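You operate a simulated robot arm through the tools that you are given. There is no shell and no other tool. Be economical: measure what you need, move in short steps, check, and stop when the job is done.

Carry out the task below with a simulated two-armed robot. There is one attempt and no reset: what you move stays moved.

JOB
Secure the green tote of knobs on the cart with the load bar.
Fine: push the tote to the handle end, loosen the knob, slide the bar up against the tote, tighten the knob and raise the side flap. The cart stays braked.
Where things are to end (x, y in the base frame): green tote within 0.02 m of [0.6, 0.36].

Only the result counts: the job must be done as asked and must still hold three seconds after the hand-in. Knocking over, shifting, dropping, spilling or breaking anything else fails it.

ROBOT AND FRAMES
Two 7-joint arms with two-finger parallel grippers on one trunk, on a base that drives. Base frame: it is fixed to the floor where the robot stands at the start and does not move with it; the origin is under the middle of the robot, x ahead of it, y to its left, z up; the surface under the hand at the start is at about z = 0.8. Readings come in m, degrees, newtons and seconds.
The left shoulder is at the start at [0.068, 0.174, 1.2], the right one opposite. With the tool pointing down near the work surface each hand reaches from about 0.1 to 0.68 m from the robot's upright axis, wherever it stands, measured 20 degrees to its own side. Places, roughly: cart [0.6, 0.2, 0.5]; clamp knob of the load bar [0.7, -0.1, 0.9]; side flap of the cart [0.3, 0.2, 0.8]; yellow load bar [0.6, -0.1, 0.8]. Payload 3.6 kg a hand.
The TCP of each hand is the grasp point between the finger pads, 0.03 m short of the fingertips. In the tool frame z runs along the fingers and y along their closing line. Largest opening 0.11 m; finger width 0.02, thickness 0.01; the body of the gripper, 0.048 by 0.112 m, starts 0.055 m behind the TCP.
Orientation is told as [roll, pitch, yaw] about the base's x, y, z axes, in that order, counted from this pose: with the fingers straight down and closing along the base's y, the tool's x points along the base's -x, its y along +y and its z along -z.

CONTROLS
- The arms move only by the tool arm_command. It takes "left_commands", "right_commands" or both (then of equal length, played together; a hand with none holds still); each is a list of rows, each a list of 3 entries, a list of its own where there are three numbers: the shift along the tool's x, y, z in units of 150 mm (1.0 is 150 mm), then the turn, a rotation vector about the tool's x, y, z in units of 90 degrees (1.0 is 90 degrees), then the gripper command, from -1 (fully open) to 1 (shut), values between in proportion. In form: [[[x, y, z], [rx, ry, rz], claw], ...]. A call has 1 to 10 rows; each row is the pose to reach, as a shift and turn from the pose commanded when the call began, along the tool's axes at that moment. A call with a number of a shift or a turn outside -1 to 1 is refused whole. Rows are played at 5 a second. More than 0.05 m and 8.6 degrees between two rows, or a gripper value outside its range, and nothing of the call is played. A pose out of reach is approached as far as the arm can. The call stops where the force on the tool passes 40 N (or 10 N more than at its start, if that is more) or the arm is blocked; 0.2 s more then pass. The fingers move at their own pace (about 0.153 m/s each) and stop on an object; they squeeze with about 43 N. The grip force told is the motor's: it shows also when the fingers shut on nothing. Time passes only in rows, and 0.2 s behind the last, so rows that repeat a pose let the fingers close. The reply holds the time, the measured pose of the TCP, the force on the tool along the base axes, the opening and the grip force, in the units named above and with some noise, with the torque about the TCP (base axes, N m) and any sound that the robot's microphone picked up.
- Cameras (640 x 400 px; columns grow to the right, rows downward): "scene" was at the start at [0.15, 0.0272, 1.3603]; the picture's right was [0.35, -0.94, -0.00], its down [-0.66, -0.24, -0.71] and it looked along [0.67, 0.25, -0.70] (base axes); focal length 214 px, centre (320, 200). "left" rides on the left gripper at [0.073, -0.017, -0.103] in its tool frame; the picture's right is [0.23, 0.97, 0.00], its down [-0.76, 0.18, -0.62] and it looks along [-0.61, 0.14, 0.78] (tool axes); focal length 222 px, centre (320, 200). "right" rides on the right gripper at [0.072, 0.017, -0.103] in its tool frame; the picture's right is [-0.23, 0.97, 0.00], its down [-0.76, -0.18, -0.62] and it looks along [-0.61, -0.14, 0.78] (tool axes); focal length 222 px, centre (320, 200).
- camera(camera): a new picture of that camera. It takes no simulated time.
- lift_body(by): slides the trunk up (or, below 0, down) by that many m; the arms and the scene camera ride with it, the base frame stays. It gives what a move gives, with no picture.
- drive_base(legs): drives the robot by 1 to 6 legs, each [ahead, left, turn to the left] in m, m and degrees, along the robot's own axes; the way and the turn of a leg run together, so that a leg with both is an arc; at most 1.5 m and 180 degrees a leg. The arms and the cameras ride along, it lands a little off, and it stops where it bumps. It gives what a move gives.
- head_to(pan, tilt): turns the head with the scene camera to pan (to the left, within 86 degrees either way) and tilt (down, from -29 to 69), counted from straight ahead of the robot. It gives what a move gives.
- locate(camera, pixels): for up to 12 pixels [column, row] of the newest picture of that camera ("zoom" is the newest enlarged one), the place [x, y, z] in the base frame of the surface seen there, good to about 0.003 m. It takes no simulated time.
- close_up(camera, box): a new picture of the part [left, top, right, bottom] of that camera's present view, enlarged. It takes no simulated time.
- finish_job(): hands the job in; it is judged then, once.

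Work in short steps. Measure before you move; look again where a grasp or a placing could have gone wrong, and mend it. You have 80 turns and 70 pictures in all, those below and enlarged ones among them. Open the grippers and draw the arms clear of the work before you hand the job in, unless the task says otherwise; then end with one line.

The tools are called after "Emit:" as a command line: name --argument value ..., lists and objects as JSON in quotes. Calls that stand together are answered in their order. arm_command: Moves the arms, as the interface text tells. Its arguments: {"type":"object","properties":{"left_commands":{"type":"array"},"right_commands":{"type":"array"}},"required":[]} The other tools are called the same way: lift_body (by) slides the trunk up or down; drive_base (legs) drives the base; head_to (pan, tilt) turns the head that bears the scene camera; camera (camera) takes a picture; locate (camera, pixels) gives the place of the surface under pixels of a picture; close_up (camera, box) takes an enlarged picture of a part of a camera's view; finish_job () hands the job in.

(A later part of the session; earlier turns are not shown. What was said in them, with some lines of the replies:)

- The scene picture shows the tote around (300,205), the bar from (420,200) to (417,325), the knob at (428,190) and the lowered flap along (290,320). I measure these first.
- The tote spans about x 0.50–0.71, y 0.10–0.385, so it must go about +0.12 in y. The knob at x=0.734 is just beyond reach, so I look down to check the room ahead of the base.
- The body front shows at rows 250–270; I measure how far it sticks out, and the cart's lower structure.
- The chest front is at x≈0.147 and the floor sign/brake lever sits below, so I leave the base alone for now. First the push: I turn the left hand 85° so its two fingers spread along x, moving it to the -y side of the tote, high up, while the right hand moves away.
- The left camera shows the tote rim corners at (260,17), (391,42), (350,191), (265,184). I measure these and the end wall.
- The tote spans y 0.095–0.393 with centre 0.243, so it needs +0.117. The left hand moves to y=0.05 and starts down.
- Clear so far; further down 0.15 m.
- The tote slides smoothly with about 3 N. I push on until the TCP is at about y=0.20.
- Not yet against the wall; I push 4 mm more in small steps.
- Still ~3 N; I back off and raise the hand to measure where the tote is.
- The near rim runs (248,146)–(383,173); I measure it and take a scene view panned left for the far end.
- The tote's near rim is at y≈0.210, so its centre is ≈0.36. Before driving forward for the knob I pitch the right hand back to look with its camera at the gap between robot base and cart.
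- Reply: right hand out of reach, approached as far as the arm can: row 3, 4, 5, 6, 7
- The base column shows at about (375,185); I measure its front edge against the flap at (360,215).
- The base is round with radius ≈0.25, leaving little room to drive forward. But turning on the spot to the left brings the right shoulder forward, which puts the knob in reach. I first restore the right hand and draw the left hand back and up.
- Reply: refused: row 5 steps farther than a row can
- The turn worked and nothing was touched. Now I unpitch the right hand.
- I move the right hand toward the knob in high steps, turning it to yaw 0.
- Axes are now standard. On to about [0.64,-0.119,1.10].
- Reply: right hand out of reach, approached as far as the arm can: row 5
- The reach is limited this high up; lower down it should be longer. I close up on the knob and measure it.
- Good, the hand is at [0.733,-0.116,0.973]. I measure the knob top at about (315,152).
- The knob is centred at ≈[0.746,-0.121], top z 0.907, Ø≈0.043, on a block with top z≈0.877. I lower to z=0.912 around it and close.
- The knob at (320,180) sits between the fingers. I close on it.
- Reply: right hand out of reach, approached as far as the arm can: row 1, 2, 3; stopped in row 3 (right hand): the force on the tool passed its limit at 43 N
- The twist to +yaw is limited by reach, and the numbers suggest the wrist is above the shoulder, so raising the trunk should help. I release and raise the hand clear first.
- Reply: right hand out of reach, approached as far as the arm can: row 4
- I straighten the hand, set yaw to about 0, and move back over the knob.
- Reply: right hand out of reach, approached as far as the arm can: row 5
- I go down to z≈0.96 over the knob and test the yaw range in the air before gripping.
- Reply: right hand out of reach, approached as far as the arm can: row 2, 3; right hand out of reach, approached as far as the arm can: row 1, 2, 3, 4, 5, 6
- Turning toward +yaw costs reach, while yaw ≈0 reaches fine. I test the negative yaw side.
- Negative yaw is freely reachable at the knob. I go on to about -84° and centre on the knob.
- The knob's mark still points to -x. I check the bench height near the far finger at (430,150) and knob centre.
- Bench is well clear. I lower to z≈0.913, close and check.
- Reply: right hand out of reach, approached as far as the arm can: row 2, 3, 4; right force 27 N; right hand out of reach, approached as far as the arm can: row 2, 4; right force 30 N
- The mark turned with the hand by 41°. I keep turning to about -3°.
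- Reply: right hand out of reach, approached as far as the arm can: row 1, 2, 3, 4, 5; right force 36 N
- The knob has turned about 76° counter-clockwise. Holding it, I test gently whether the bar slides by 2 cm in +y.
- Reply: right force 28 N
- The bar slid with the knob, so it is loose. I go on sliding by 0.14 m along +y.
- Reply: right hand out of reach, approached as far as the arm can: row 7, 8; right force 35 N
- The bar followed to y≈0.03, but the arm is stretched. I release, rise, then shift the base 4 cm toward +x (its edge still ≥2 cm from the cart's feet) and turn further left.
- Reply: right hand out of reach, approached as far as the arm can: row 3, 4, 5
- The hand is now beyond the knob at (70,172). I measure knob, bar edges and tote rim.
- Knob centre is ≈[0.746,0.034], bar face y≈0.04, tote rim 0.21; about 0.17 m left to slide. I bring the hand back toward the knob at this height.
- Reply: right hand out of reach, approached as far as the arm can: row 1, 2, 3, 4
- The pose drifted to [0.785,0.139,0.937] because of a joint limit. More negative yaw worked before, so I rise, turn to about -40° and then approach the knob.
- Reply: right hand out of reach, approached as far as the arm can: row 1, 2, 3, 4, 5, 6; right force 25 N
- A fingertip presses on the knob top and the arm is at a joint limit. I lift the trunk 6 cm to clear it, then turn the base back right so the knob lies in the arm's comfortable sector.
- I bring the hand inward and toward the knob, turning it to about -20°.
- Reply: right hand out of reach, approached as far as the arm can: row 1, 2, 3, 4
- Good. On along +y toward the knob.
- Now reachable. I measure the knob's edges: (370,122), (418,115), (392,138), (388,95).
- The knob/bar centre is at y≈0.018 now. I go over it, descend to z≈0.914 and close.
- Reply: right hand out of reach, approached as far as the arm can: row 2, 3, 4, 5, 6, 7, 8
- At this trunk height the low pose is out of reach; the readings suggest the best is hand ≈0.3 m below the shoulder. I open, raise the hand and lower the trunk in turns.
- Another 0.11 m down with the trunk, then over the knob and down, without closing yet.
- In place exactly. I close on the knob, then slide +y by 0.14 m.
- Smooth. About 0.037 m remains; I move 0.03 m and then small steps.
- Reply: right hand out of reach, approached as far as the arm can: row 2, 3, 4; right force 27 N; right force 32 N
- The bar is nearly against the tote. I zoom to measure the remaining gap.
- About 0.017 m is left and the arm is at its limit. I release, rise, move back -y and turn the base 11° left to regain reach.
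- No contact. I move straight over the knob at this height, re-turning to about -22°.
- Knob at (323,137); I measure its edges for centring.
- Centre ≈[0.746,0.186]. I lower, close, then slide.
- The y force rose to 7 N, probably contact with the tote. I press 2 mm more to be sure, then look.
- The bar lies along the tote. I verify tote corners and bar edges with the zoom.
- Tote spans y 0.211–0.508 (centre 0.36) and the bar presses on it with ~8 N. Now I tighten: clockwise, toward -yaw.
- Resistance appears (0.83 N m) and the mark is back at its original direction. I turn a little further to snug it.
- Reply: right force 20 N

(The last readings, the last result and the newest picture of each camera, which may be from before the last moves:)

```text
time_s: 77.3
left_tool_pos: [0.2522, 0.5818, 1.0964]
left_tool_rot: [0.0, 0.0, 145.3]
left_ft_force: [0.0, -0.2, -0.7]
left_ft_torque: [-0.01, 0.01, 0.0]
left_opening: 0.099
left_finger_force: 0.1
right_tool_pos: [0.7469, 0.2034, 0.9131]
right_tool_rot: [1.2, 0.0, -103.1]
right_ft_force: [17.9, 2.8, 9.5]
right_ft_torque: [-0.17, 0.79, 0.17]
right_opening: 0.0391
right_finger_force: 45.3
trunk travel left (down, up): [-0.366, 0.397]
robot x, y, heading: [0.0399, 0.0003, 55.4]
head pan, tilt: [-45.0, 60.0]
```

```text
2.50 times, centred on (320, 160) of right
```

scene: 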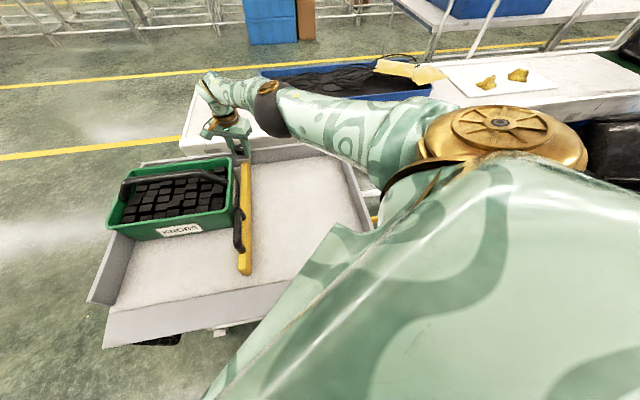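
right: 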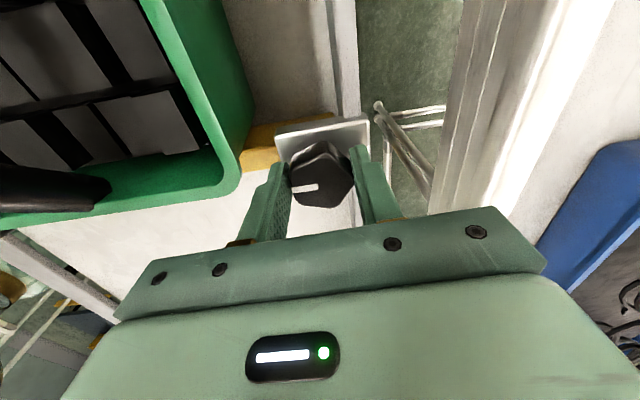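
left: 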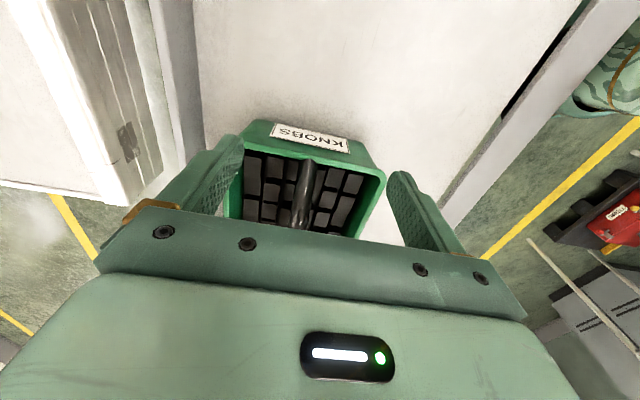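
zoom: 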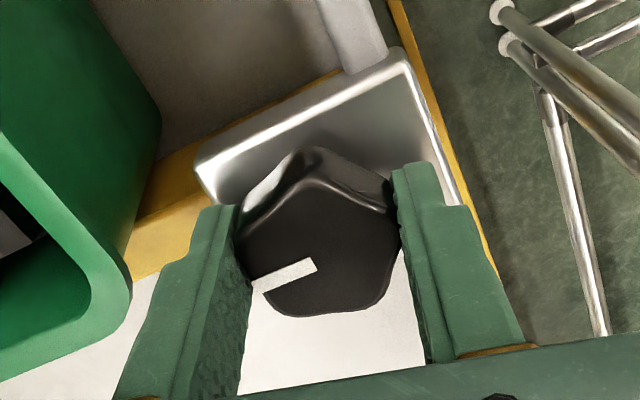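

The hand slipped around a knob that no longer turns: it is tight. I release with a small opening, rise and move away toward -y.

Emit:
arm_command --right_commands '[[[0, 0, 0], [0, 0, 0], 0.05], [[0, 0, 0], [0, 0, 0], 0.05], [[0, 0, -0.25], [0, 0, 0], 0.05], [[0, 0, -0.5], [0, 0, 0], 0], [[-0.25, -0.1, -0.6], [0, 0, -0.08], 0], [[-0.5, -0.2, -0.7], [0, 0, -0.16], 0], [[-0.75, -0.3, -0.8], [0, 0, -0.24], 0], [[-1.0, -0.4, -0.8], [0, 0, -0.32], 0]]'

Emit:
close_up --camera "scene" --box '[120, 80, 420, 300]'

Emit:
locate --camera "zoom" --pixels '[[352, 157], [181, 130], [381, 74], [336, 255], [345, 190], [380, 130], [391, 70]]'

```text
time_s: 79.1
left_tool_pos: [0.2503, 0.5823, 1.0985]
left_tool_rot: [0.0, 0.0, 145.2]
left_ft_force: [-0.8, -0.3, 0.4]
left_ft_torque: [0.02, -0.04, 0.0]
left_opening: 0.0991
left_finger_force: 0.1
right_tool_pos: [0.648, 0.0712, 1.0331]
right_tool_rot: [1.1, -0.5, -73.9]
right_ft_force: [0.3, 0.5, 0.7]
right_ft_torque: [0.0, -0.02, -0.02]
right_opening: 0.055
right_finger_force: 0.0
trunk travel left (down, up): [-0.366, 0.397]
robot x, y, heading: [0.0371, 0.0012, 55.4]
head pan, tilt: [-45.0, 60.0]
```

```text
1.82 times, centred on (270, 190) of scene
```

zoom: 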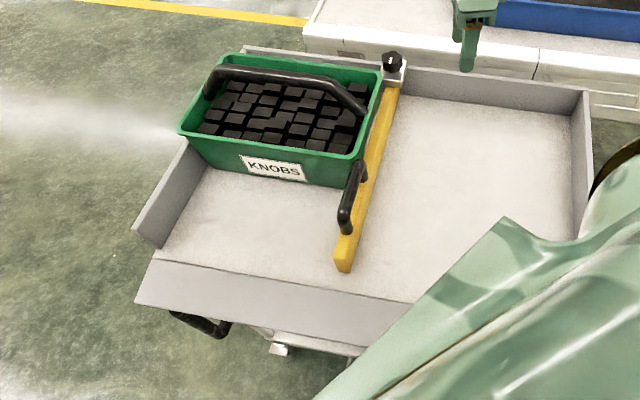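

```text
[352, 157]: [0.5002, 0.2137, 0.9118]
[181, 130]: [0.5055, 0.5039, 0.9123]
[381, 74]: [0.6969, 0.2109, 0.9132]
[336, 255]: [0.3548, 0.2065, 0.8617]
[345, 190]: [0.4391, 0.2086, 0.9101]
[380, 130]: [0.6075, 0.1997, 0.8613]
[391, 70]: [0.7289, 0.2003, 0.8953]
```

Bar and tote are unchanged after release. Next the flap: I'll back away and lift it from underneath with a forward-pointing hand. First I pull the right hand in and up and turn both hands back toward straight.

Emit:
arm_command --right_commands '[[[0.05, -0.1, -0.1], [0, 0, -0.09], 0], [[0.1, -0.2, -0.2], [0, 0, -0.18], 0], [[0.15, -0.3, -0.3], [0, 0, -0.27], 0], [[0.2, -0.4, -0.4], [0, 0, -0.36], 0], [[0.25, -0.5, -0.5], [0, 0, -0.45], 0], [[0.3, -0.6, -0.6], [0, 0, -0.54], 0], [[0.35, -0.7, -0.67], [0, 0, -0.63], 0], [[0.4, -0.8, -0.67], [0, 0, -0.72], 0], [[0.45, -0.9, -0.67], [0, 0, -0.81], 0], [[0.56, -1.0, -0.67], [0, 0, -0.9], 0]]' --left_commands '[[[0, 0, 0], [0, 0, 0.09], 0], [[0, 0, 0], [0, 0, 0.18], 1], [[0, 0, 0], [0, 0, 0.27], 1], [[0, 0, 0], [0, 0, 0.36], 1], [[0, 0, 0], [0, 0, 0.45], 1], [[0, 0, 0], [0, 0, 0.54], 1], [[0, 0, 0], [0, 0, 0.63], 1], [[0, 0, 0], [0, 0, 0.72], 1], [[0, 0, 0], [0, 0, 0.81], 1], [[0, 0, 0], [0, 0, 0.9], 1]]'

Emit:
head_to --pan 86 --tilt 35

Emit:
camera --camera "scene"

```text
time_s: 81.3
left_tool_pos: [0.2506, 0.5839, 1.0968]
left_tool_rot: [-0.1, 0.1, 64.1]
left_ft_force: [0.5, 0.0, -0.3]
left_ft_torque: [0.0, 0.01, 0.03]
left_opening: 0.0002
left_finger_force: 37.9
right_tool_pos: [0.4825, 0.1149, 1.1296]
right_tool_rot: [-0.5, -1.0, 7.3]
right_ft_force: [-0.2, 1.2, 0.8]
right_ft_torque: [0.01, 0.0, 0.01]
right_opening: 0.055
right_finger_force: 0.1
trunk travel left (down, up): [-0.366, 0.397]
robot x, y, heading: [0.0393, 0.0012, 55.7]
head pan, tilt: [-45.0, 60.0]
```

```text
time_s: 83.4
left_tool_pos: [0.2503, 0.5836, 1.0972]
left_tool_rot: [0.0, 0.0, 64.3]
left_ft_force: [0.0, -0.1, 0.9]
left_ft_torque: [-0.01, -0.01, 0.0]
left_opening: 0.0002
left_finger_force: 38.0
right_tool_pos: [0.4838, 0.1123, 1.1301]
right_tool_rot: [-0.4, -1.0, 7.0]
right_ft_force: [0.6, -0.9, 0.6]
right_ft_torque: [-0.01, 0.0, 0.02]
right_opening: 0.0551
right_finger_force: 0.1
trunk travel left (down, up): [-0.366, 0.397]
robot x, y, heading: [0.0414, -0.0029, 55.6]
head pan, tilt: [85.9, 35.0]
```

```text
20 pictures are left
```

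scene: 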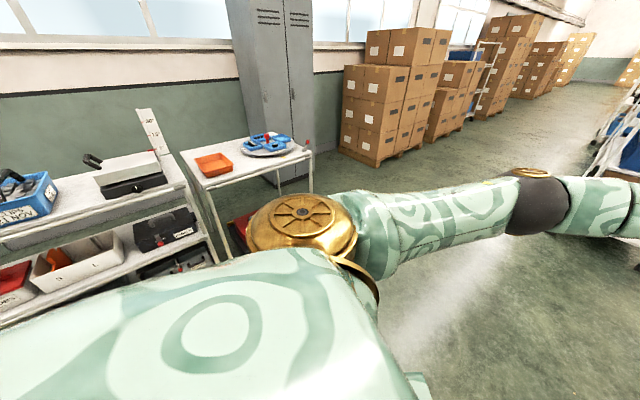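

There are tables behind on the left. I measure how close they are.

Emit:
locate --camera "scene" --pixels '[[310, 155], [200, 190], [240, 160], [210, 255], [185, 185], [30, 310], [100, 280], [310, 190], [360, 160], [215, 240]]'

```text
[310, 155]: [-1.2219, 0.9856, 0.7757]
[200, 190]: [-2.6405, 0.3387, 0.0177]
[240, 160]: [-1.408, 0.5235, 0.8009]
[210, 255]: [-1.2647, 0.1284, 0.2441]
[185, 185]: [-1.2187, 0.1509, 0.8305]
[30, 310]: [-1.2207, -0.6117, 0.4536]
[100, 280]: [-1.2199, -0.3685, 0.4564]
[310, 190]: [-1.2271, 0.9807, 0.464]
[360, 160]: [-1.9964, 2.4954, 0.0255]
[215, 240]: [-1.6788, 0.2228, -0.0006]
```

Tables begin at x≈-1.22, so backing 0.35 m is safe. I drive back and turn to heading 0.

Emit:
drive_base --legs '[[-0.198, 0.289, 0], [0, 0, -55.6]]'

Emit:
head_to --pan 10 --tilt 40

Emit:
camera --camera "scene"

```text
time_s: 88.2
left_tool_pos: [0.2906, 0.1518, 1.097]
left_tool_rot: [0.0, 0.0, 8.4]
left_ft_force: [0.0, 0.5, -0.4]
left_ft_torque: [0.01, 0.01, 0.04]
left_opening: 0.0001
left_finger_force: 37.5
right_tool_pos: [0.0317, -0.3033, 1.1301]
right_tool_rot: [-0.5, -1.0, -48.8]
right_ft_force: [0.2, -0.2, -0.7]
right_ft_torque: [0.02, 0.02, -0.03]
right_opening: 0.0551
right_finger_force: 0.1
trunk travel left (down, up): [-0.366, 0.397]
robot x, y, heading: [-0.3103, -0.0028, -0.6]
head pan, tilt: [85.9, 35.0]
```

```text
time_s: 89.7
left_tool_pos: [0.2913, 0.1537, 1.098]
left_tool_rot: [0.0, 0.0, 8.3]
left_ft_force: [0.0, -0.3, -0.2]
left_ft_torque: [0.0, -0.01, 0.01]
left_opening: 0.0001
left_finger_force: 37.8
right_tool_pos: [0.0305, -0.3024, 1.1303]
right_tool_rot: [-0.3, -1.0, -48.8]
right_ft_force: [1.3, -0.3, 0.7]
right_ft_torque: [-0.04, 0.06, -0.04]
right_opening: 0.0551
right_finger_force: 0.1
trunk travel left (down, up): [-0.366, 0.397]
robot x, y, heading: [-0.3064, -0.0021, -0.6]
head pan, tilt: [10.0, 40.0]
```

```text
19 pictures are left
```

scene: 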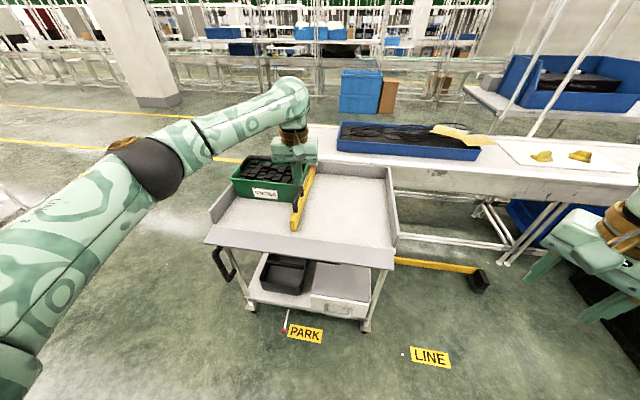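

Good overview. I zoom on the flap and measure its edges.

Emit:
close_up --camera "scene" --box '[190, 150, 420, 350]'

Emit:
locate --camera "scene" --pixels '[[206, 242], [393, 267], [300, 252], [300, 240], [214, 224], [300, 257], [294, 229], [395, 250], [215, 262], [285, 326]]'

```text
2.00 times, centred on (305, 250) of scene
```

zoom: 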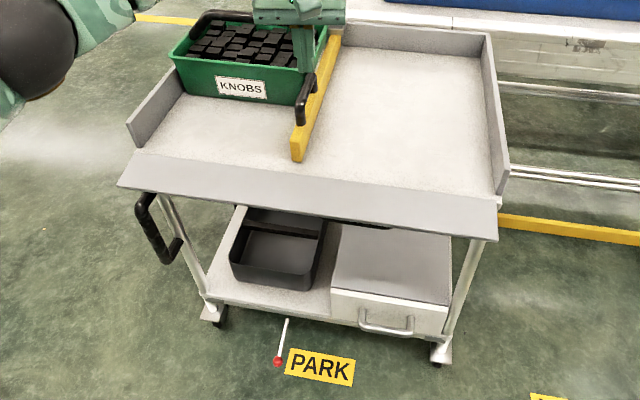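

```text
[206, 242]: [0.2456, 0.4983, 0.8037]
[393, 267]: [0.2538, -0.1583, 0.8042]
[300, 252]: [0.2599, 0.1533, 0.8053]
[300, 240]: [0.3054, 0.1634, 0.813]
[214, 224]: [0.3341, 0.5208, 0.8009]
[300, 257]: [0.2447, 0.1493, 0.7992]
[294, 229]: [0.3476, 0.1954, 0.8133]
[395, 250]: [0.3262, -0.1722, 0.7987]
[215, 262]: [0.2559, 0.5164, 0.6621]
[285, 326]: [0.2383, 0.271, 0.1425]
```

A dark item shows beneath the flap near scene (325,262); I zoom there.

Emit:
close_up --camera "scene" --box '[250, 235, 390, 300]'

Emit:
locate --camera "zoom" --pixels '[[370, 155], [300, 150], [440, 165], [250, 145], [200, 110]]'

```text
4.57 times, centred on (320, 268) of scene
```

zoom: 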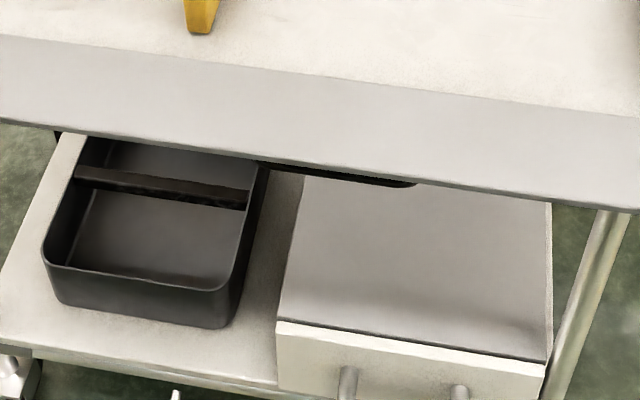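

```text
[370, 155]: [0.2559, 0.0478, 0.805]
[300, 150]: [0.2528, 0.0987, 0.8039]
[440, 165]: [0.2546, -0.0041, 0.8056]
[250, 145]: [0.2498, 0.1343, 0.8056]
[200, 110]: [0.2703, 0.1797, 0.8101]
```

The dark lip is under y≈0–0.14, so I will lift at y≈0.23. I pull the left hand back to x≈0.17 while pitching it to point forward.

Emit:
arm_command --left_commands '[[[0.1, 0.05, 0], [0, -0.09, 0], 1], [[0.2, 0.1, 0], [0, -0.18, 0], 1], [[0.3, 0.15, 0], [0, -0.27, 0], 1], [[0.4, 0.2, 0], [0, -0.36, 0], 1], [[0.5, 0.25, 0], [0, -0.45, 0], 1], [[0.6, 0.3, 0], [0, -0.54, 0], 1], [[0.7, 0.35, 0], [0, -0.63, 0], 1], [[0.75, 0.4, 0], [0, -0.72, 0], 1], [[0.8, 0.45, 0], [0, -0.81, 0], 1], [[0.8, 0.5, 0], [0, -0.9, 0], 1]]'

```text
time_s: 91.9
left_tool_pos: [0.1616, 0.2107, 1.096]
left_tool_rot: [-0.3, -81.0, 8.6]
left_ft_force: [0.3, -0.3, 0.1]
left_ft_torque: [0.0, 0.02, -0.01]
left_opening: 0.0
left_finger_force: 37.6
right_tool_pos: [0.0314, -0.3013, 1.1306]
right_tool_rot: [-0.4, -1.0, -48.8]
right_ft_force: [-1.2, -0.5, 0.3]
right_ft_torque: [-0.02, 0.01, -0.01]
right_opening: 0.0552
right_finger_force: 0.0
trunk travel left (down, up): [-0.366, 0.397]
robot x, y, heading: [-0.3141, -0.0035, -0.8]
head pan, tilt: [10.0, 40.0]
```

The hand points forward at x=0.16. I lower the whole trunk by 0.335 so the hand goes under flap level in front of it.

Emit:
lift_body --by -0.335

Emit:
camera --camera "scene"

Emit:
camera --camera "left"

```text
time_s: 95.2
left_tool_pos: [0.199, 0.2094, 0.6403]
left_tool_rot: [6.1, -62.7, 2.6]
left_ft_force: [-0.3, -0.6, -0.2]
left_ft_torque: [0.03, -0.01, 0.01]
left_opening: 0.0001
left_finger_force: 37.8
right_tool_pos: [0.0745, -0.3038, 0.7392]
right_tool_rot: [-10.6, 7.9, -49.3]
right_ft_force: [-0.2, -0.1, -0.1]
right_ft_torque: [0.0, 0.01, -0.03]
right_opening: 0.055
right_finger_force: 0.0
trunk travel left (down, up): [-0.031, 0.732]
robot x, y, heading: [-0.3066, 0.0005, -0.6]
head pan, tilt: [10.0, 40.0]
```

```text
16 pictures are left
```

scene: 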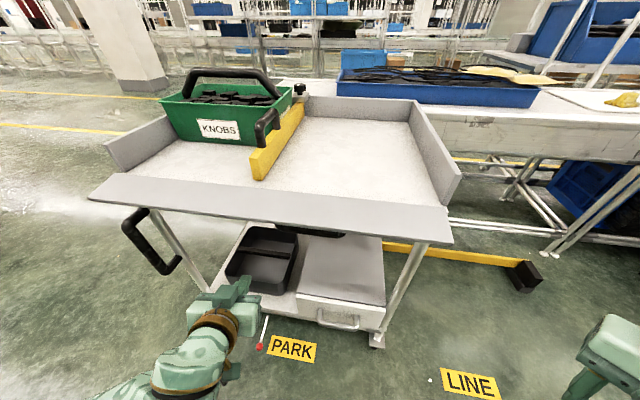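

```text
15 pictures are left
```

left: 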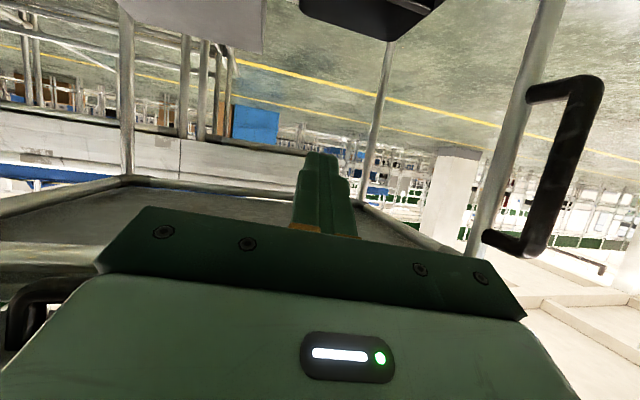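

The arm sagged a bit: TCP z=0.640, pitch -63°. I level the hand to -90° and bring it to about [0.235,0.22,0.755], just under the flap's edge.

Emit:
arm_command --left_commands '[[[0, 0, 0], [0, -0.08, 0], 1], [[0, 0, 0], [0, -0.16, 0], 1], [[-0.1, 0, -0.02], [0, -0.24, 0], 1], [[-0.3, 0.02, -0.05], [0, -0.3, 0], 1], [[-0.5, 0.04, -0.09], [0, -0.3, 0], 1], [[-0.65, 0.06, -0.12], [0, -0.3, 0], 1], [[-0.79, 0.07, -0.14], [0, -0.3, 0], 1]]'

Emit:
close_up --camera "scene" --box '[80, 150, 400, 350]'

```text
time_s: 96.8
left_tool_pos: [0.2428, 0.2154, 0.7487]
left_tool_rot: [87.5, -87.3, -79.4]
left_ft_force: [-0.1, 0.0, 0.4]
left_ft_torque: [-0.01, 0.0, 0.02]
left_opening: 0.0
left_finger_force: 37.3
left hand out of reach, approached as far as the arm can: row 6, 7
right_tool_pos: [0.0756, -0.3036, 0.7391]
right_tool_rot: [-10.6, 8.0, -49.4]
right_ft_force: [0.1, 0.0, 0.8]
right_ft_torque: [-0.03, -0.01, 0.02]
right_opening: 0.0547
right_finger_force: 0.1
trunk travel left (down, up): [-0.031, 0.732]
robot x, y, heading: [-0.3131, 0.0024, -0.4]
head pan, tilt: [10.0, 40.0]
```

```text
2.00 times, centred on (240, 250) of scene
```

zoom: 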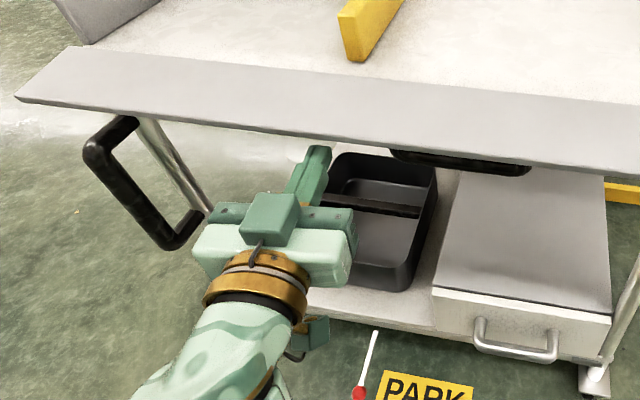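

The hand is under the edge at y≈0.215. I move 3 cm forward beneath the flap and then raise it.

Emit:
arm_command --left_commands '[[[0, 0, 0.1], [0, 0, 0], 1], [[0, 0, 0.18], [0, 0, 0], 1], [[-0.12, 0, 0.18], [0, 0, 0], 1], [[-0.24, 0, 0.18], [0, 0, 0], 1], [[-0.36, 0, 0.18], [0, 0, 0], 1], [[-0.48, 0, 0.18], [0, 0, 0], 1], [[-0.6, 0, 0.18], [0, 0, 0], 1]]'

Emit:
camera --camera "scene"

```text
time_s: 98.1
left_tool_pos: [0.2806, 0.2158, 0.7955]
left_tool_rot: [65.4, -86.5, -57.2]
left_ft_force: [-0.1, 1.1, -7.1]
left_ft_torque: [-0.03, 0.24, 0.12]
left_opening: 0.0
left_finger_force: 38.1
left hand out of reach, approached as far as the arm can: row 5, 6
right_tool_pos: [0.0767, -0.3028, 0.7386]
right_tool_rot: [-10.8, 8.1, -49.5]
right_ft_force: [-0.4, 0.1, 0.1]
right_ft_torque: [0.02, 0.02, 0.02]
right_opening: 0.055
right_finger_force: 0.0
trunk travel left (down, up): [-0.031, 0.732]
robot x, y, heading: [-0.3086, -0.0045, -0.6]
head pan, tilt: [10.0, 40.0]
stopped in row 6 (left hand): the force on the tool passed its limit at 57 N (the readings are from after the stop); the commanded pose is now the measured one
```

```text
13 pictures are left
```

scene: 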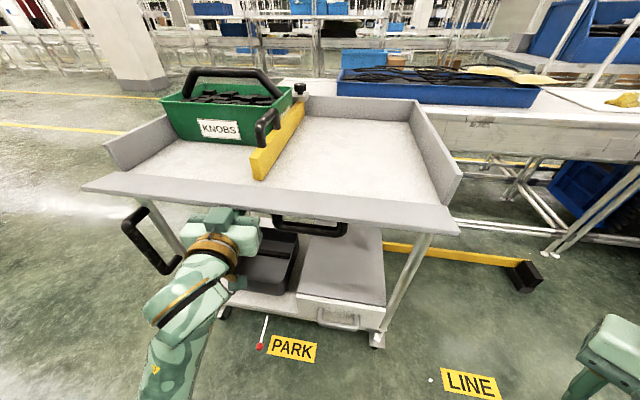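

The flap lifted slightly but the tip is close to the hinge and the arm near its limit. I pull back 2.5 cm for leverage and use the trunk to lift 4 cm.

Emit:
arm_command --left_commands '[[[0, 0, -0.08], [0, 0, 0], 1], [[0, 0, -0.16], [0, 0, 0], 1]]'

Emit:
lift_body --by 0.04

Emit:
close_up --camera "scene" --box '[80, 130, 400, 330]'

```text
time_s: 98.7
left_tool_pos: [0.2732, 0.2074, 0.7907]
left_tool_rot: [70.3, -86.7, -62.5]
left_ft_force: [0.8, -0.2, 0.9]
left_ft_torque: [0.03, 0.01, -0.01]
left_opening: 0.0002
left_finger_force: 37.5
left hand out of reach, approached as far as the arm can: row 1, 2
right_tool_pos: [0.0753, -0.3023, 0.738]
right_tool_rot: [-10.5, 8.1, -49.4]
right_ft_force: [0.7, -0.5, -0.6]
right_ft_torque: [0.0, 0.06, 0.02]
right_opening: 0.0551
right_finger_force: 0.0
trunk travel left (down, up): [-0.031, 0.732]
robot x, y, heading: [-0.3105, -0.0024, -0.4]
head pan, tilt: [10.0, 40.0]
```

```text
time_s: 99.5
left_tool_pos: [0.2724, 0.2101, 0.8306]
left_tool_rot: [83.9, -84.9, -76.1]
left_ft_force: [0.0, -0.7, 0.2]
left_ft_torque: [-0.04, -0.05, 0.01]
left_opening: 0.0002
left_finger_force: 37.9
right_tool_pos: [0.0766, -0.3019, 0.779]
right_tool_rot: [-10.6, 8.1, -49.4]
right_ft_force: [-0.6, 0.0, 0.1]
right_ft_torque: [-0.02, 0.0, -0.03]
right_opening: 0.055
right_finger_force: 0.1
trunk travel left (down, up): [-0.071, 0.692]
robot x, y, heading: [-0.3098, 0.0028, 0.0]
head pan, tilt: [10.0, 40.0]
```

```text
2.00 times, centred on (240, 230) of scene
```

zoom: 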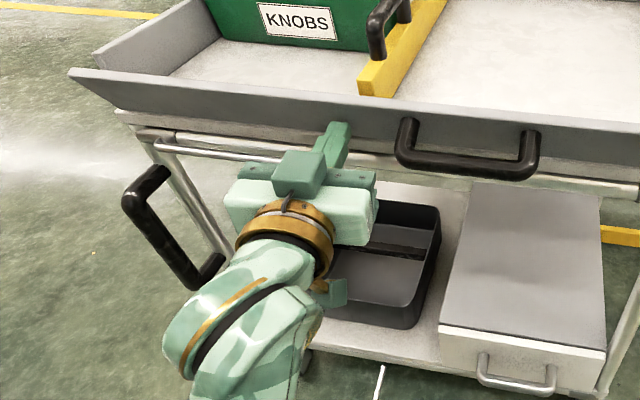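

The flap is now about 50° up with its handle visible. I raise 2 cm more and push forward gently.

Emit:
lift_body --by 0.02

Emit:
arm_command --left_commands '[[[0, 0, 0.04], [0, 0, 0], 1], [[0, 0, 0.08], [0, 0, 0], 1], [[0, 0, 0.12], [0, 0, 0], 1], [[0, 0, 0.16], [0, 0, 0], 1], [[0, 0, 0.2], [0, 0, 0], 1]]'

Emit:
camera --camera "scene"

```text
time_s: 100.2
left_tool_pos: [0.2718, 0.2195, 0.8471]
left_tool_rot: [89.9, -79.9, -82.1]
left_ft_force: [-0.9, -0.3, 0.2]
left_ft_torque: [0.0, 0.05, -0.01]
left_opening: 0.0
left_finger_force: 38.1
right_tool_pos: [0.0754, -0.3024, 0.7983]
right_tool_rot: [-10.6, 8.0, -49.4]
right_ft_force: [0.4, -0.4, -0.1]
right_ft_torque: [0.0, 0.01, -0.01]
right_opening: 0.0547
right_finger_force: 0.1
trunk travel left (down, up): [-0.091, 0.672]
robot x, y, heading: [-0.3094, -0.0004, -0.5]
head pan, tilt: [10.0, 40.0]
```

```text
time_s: 101.1
left_tool_pos: [0.2885, 0.2221, 0.8464]
left_tool_rot: [86.3, -80.9, -78.2]
left_ft_force: [-29.8, -8.5, -7.6]
left_ft_torque: [0.11, 0.0, -0.44]
left_opening: 0.0
left_finger_force: 38.1
right_tool_pos: [0.0725, -0.3027, 0.7999]
right_tool_rot: [-10.4, 8.1, -49.3]
right_ft_force: [0.3, -0.1, 0.1]
right_ft_torque: [0.03, 0.02, 0.0]
right_opening: 0.0551
right_finger_force: 0.0
trunk travel left (down, up): [-0.091, 0.672]
robot x, y, heading: [-0.3128, 0.0005, -0.2]
head pan, tilt: [10.0, 40.0]
stopped in row 4 (left hand): the force on the tool passed its limit at 50 N (the readings are from after the stop); the commanded pose is now the measured one
```

```text
11 pictures are left
```

scene: 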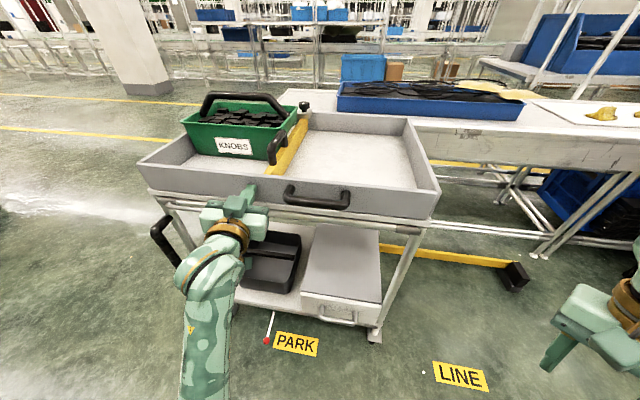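

The flap stands vertical against its stop. I back the hand off and check that it stays and that nothing shifted.

Emit:
arm_command --left_commands '[[[0, 0, -0.1], [0, 0, 0], 1], [[0, 0, -0.3], [0, 0, 0], 1], [[0, 0, -0.5], [0, 0, 0], 1], [[0, 0, -0.7], [0, 0, 0], 1], [[0, 0, -0.7], [0, 0, 0], 1]]'

Emit:
camera --camera "scene"

Emit:
locate --camera "scene" --pixels '[[180, 132], [290, 140], [186, 122], [268, 133], [297, 110], [304, 106], [268, 172], [320, 183], [200, 172], [400, 193], [267, 341], [310, 145]]'

```text
time_s: 101.9
left_tool_pos: [0.2533, 0.2182, 0.915]
left_tool_rot: [136.6, -75.2, -127.1]
left_ft_force: [0.2, -0.4, -0.5]
left_ft_torque: [-0.01, -0.01, 0.03]
left_opening: 0.0
left_finger_force: 37.4
left hand out of reach, approached as far as the arm can: row 3
right_tool_pos: [0.076, -0.3023, 0.7995]
right_tool_rot: [-10.5, 8.0, -49.3]
right_ft_force: [-0.7, -0.7, -1.0]
right_ft_torque: [0.0, 0.02, 0.01]
right_opening: 0.0548
right_finger_force: 0.1
trunk travel left (down, up): [-0.091, 0.672]
robot x, y, heading: [-0.3095, -0.0011, -0.6]
head pan, tilt: [10.0, 40.0]
stopped in row 3 (left hand): the arm was blocked; the commanded pose is now the measured one
```

```text
10 pictures are left
```

scene: 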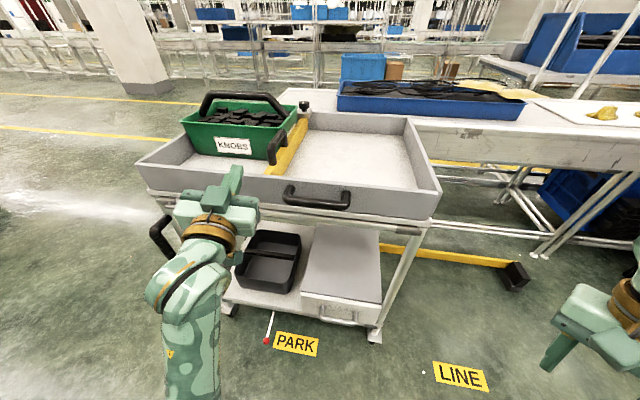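

```text
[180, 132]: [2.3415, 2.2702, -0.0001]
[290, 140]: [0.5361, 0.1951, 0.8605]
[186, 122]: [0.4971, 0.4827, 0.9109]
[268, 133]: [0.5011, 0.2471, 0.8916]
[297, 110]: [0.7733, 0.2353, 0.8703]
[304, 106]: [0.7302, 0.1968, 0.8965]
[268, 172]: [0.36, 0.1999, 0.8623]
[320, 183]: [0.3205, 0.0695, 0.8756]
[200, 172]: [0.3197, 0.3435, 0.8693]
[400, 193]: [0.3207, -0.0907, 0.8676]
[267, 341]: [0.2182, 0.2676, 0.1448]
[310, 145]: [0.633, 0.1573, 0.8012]
```

The flap stands on its own at x≈0.32 and everything else is in place. I back the robot 0.2 m straight away to clear the hand.

Emit:
drive_base --legs '[[-0.2, 0, 0]]'

Emit:
arm_command --left_commands '[[[0, 0, 0], [0, 0, 0], 0], [[0, 0, 0], [0, 0, 0], -1], [[0, 0, 0], [0, 0, 0], -1]]' --right_commands '[[[0, 0, 0], [0, 0, 0], -0.5], [[0, 0, 0], [0, 0, 0], -1], [[0, 0, 0], [0, 0, 0], -1]]'

Emit:
close_up --camera "scene" --box '[130, 60, 480, 300]'

```text
time_s: 103.5
left_tool_pos: [0.0532, 0.2178, 0.9142]
left_tool_rot: [136.3, -75.1, -127.1]
left_ft_force: [0.2, -0.7, 0.4]
left_ft_torque: [0.0, 0.03, -0.01]
left_opening: 0.0003
left_finger_force: 37.3
right_tool_pos: [-0.124, -0.3022, 0.7979]
right_tool_rot: [-10.6, 8.0, -49.5]
right_ft_force: [-0.2, 0.1, 0.6]
right_ft_torque: [0.0, -0.03, -0.02]
right_opening: 0.055
right_finger_force: 0.1
trunk travel left (down, up): [-0.091, 0.672]
robot x, y, heading: [-0.5147, 0.003, -0.8]
head pan, tilt: [10.0, 40.0]
```

```text
time_s: 104.3
left_tool_pos: [0.0544, 0.218, 0.9139]
left_tool_rot: [136.1, -75.2, -126.9]
left_ft_force: [-0.2, -0.8, 0.2]
left_ft_torque: [0.02, -0.01, -0.02]
left_opening: 0.1099
left_finger_force: 0.1
right_tool_pos: [-0.1245, -0.3022, 0.7985]
right_tool_rot: [-10.6, 8.0, -49.5]
right_ft_force: [-0.4, 0.0, 0.1]
right_ft_torque: [-0.03, 0.0, -0.03]
right_opening: 0.1101
right_finger_force: 0.1
trunk travel left (down, up): [-0.091, 0.672]
robot x, y, heading: [-0.5113, 0.0036, -0.8]
head pan, tilt: [10.0, 40.0]
```

```text
1.67 times, centred on (305, 180) of scene
```

zoom: 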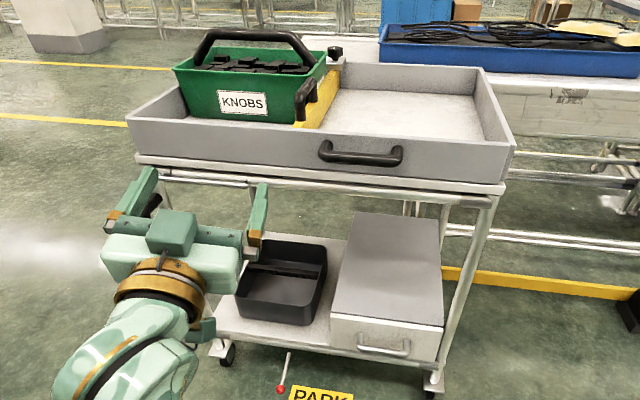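

The picture shows the flap upright, the bar against the tote, the cart in place, and both hands open and clear. I hand in.

Emit:
finish_job

```text
The job is handed in.
```

The job is handed in. The tote is at about [0.60, 0.36] with the load bar against it, the knob is tight, the side flap stands upright, and I did not touch the cart's brake.
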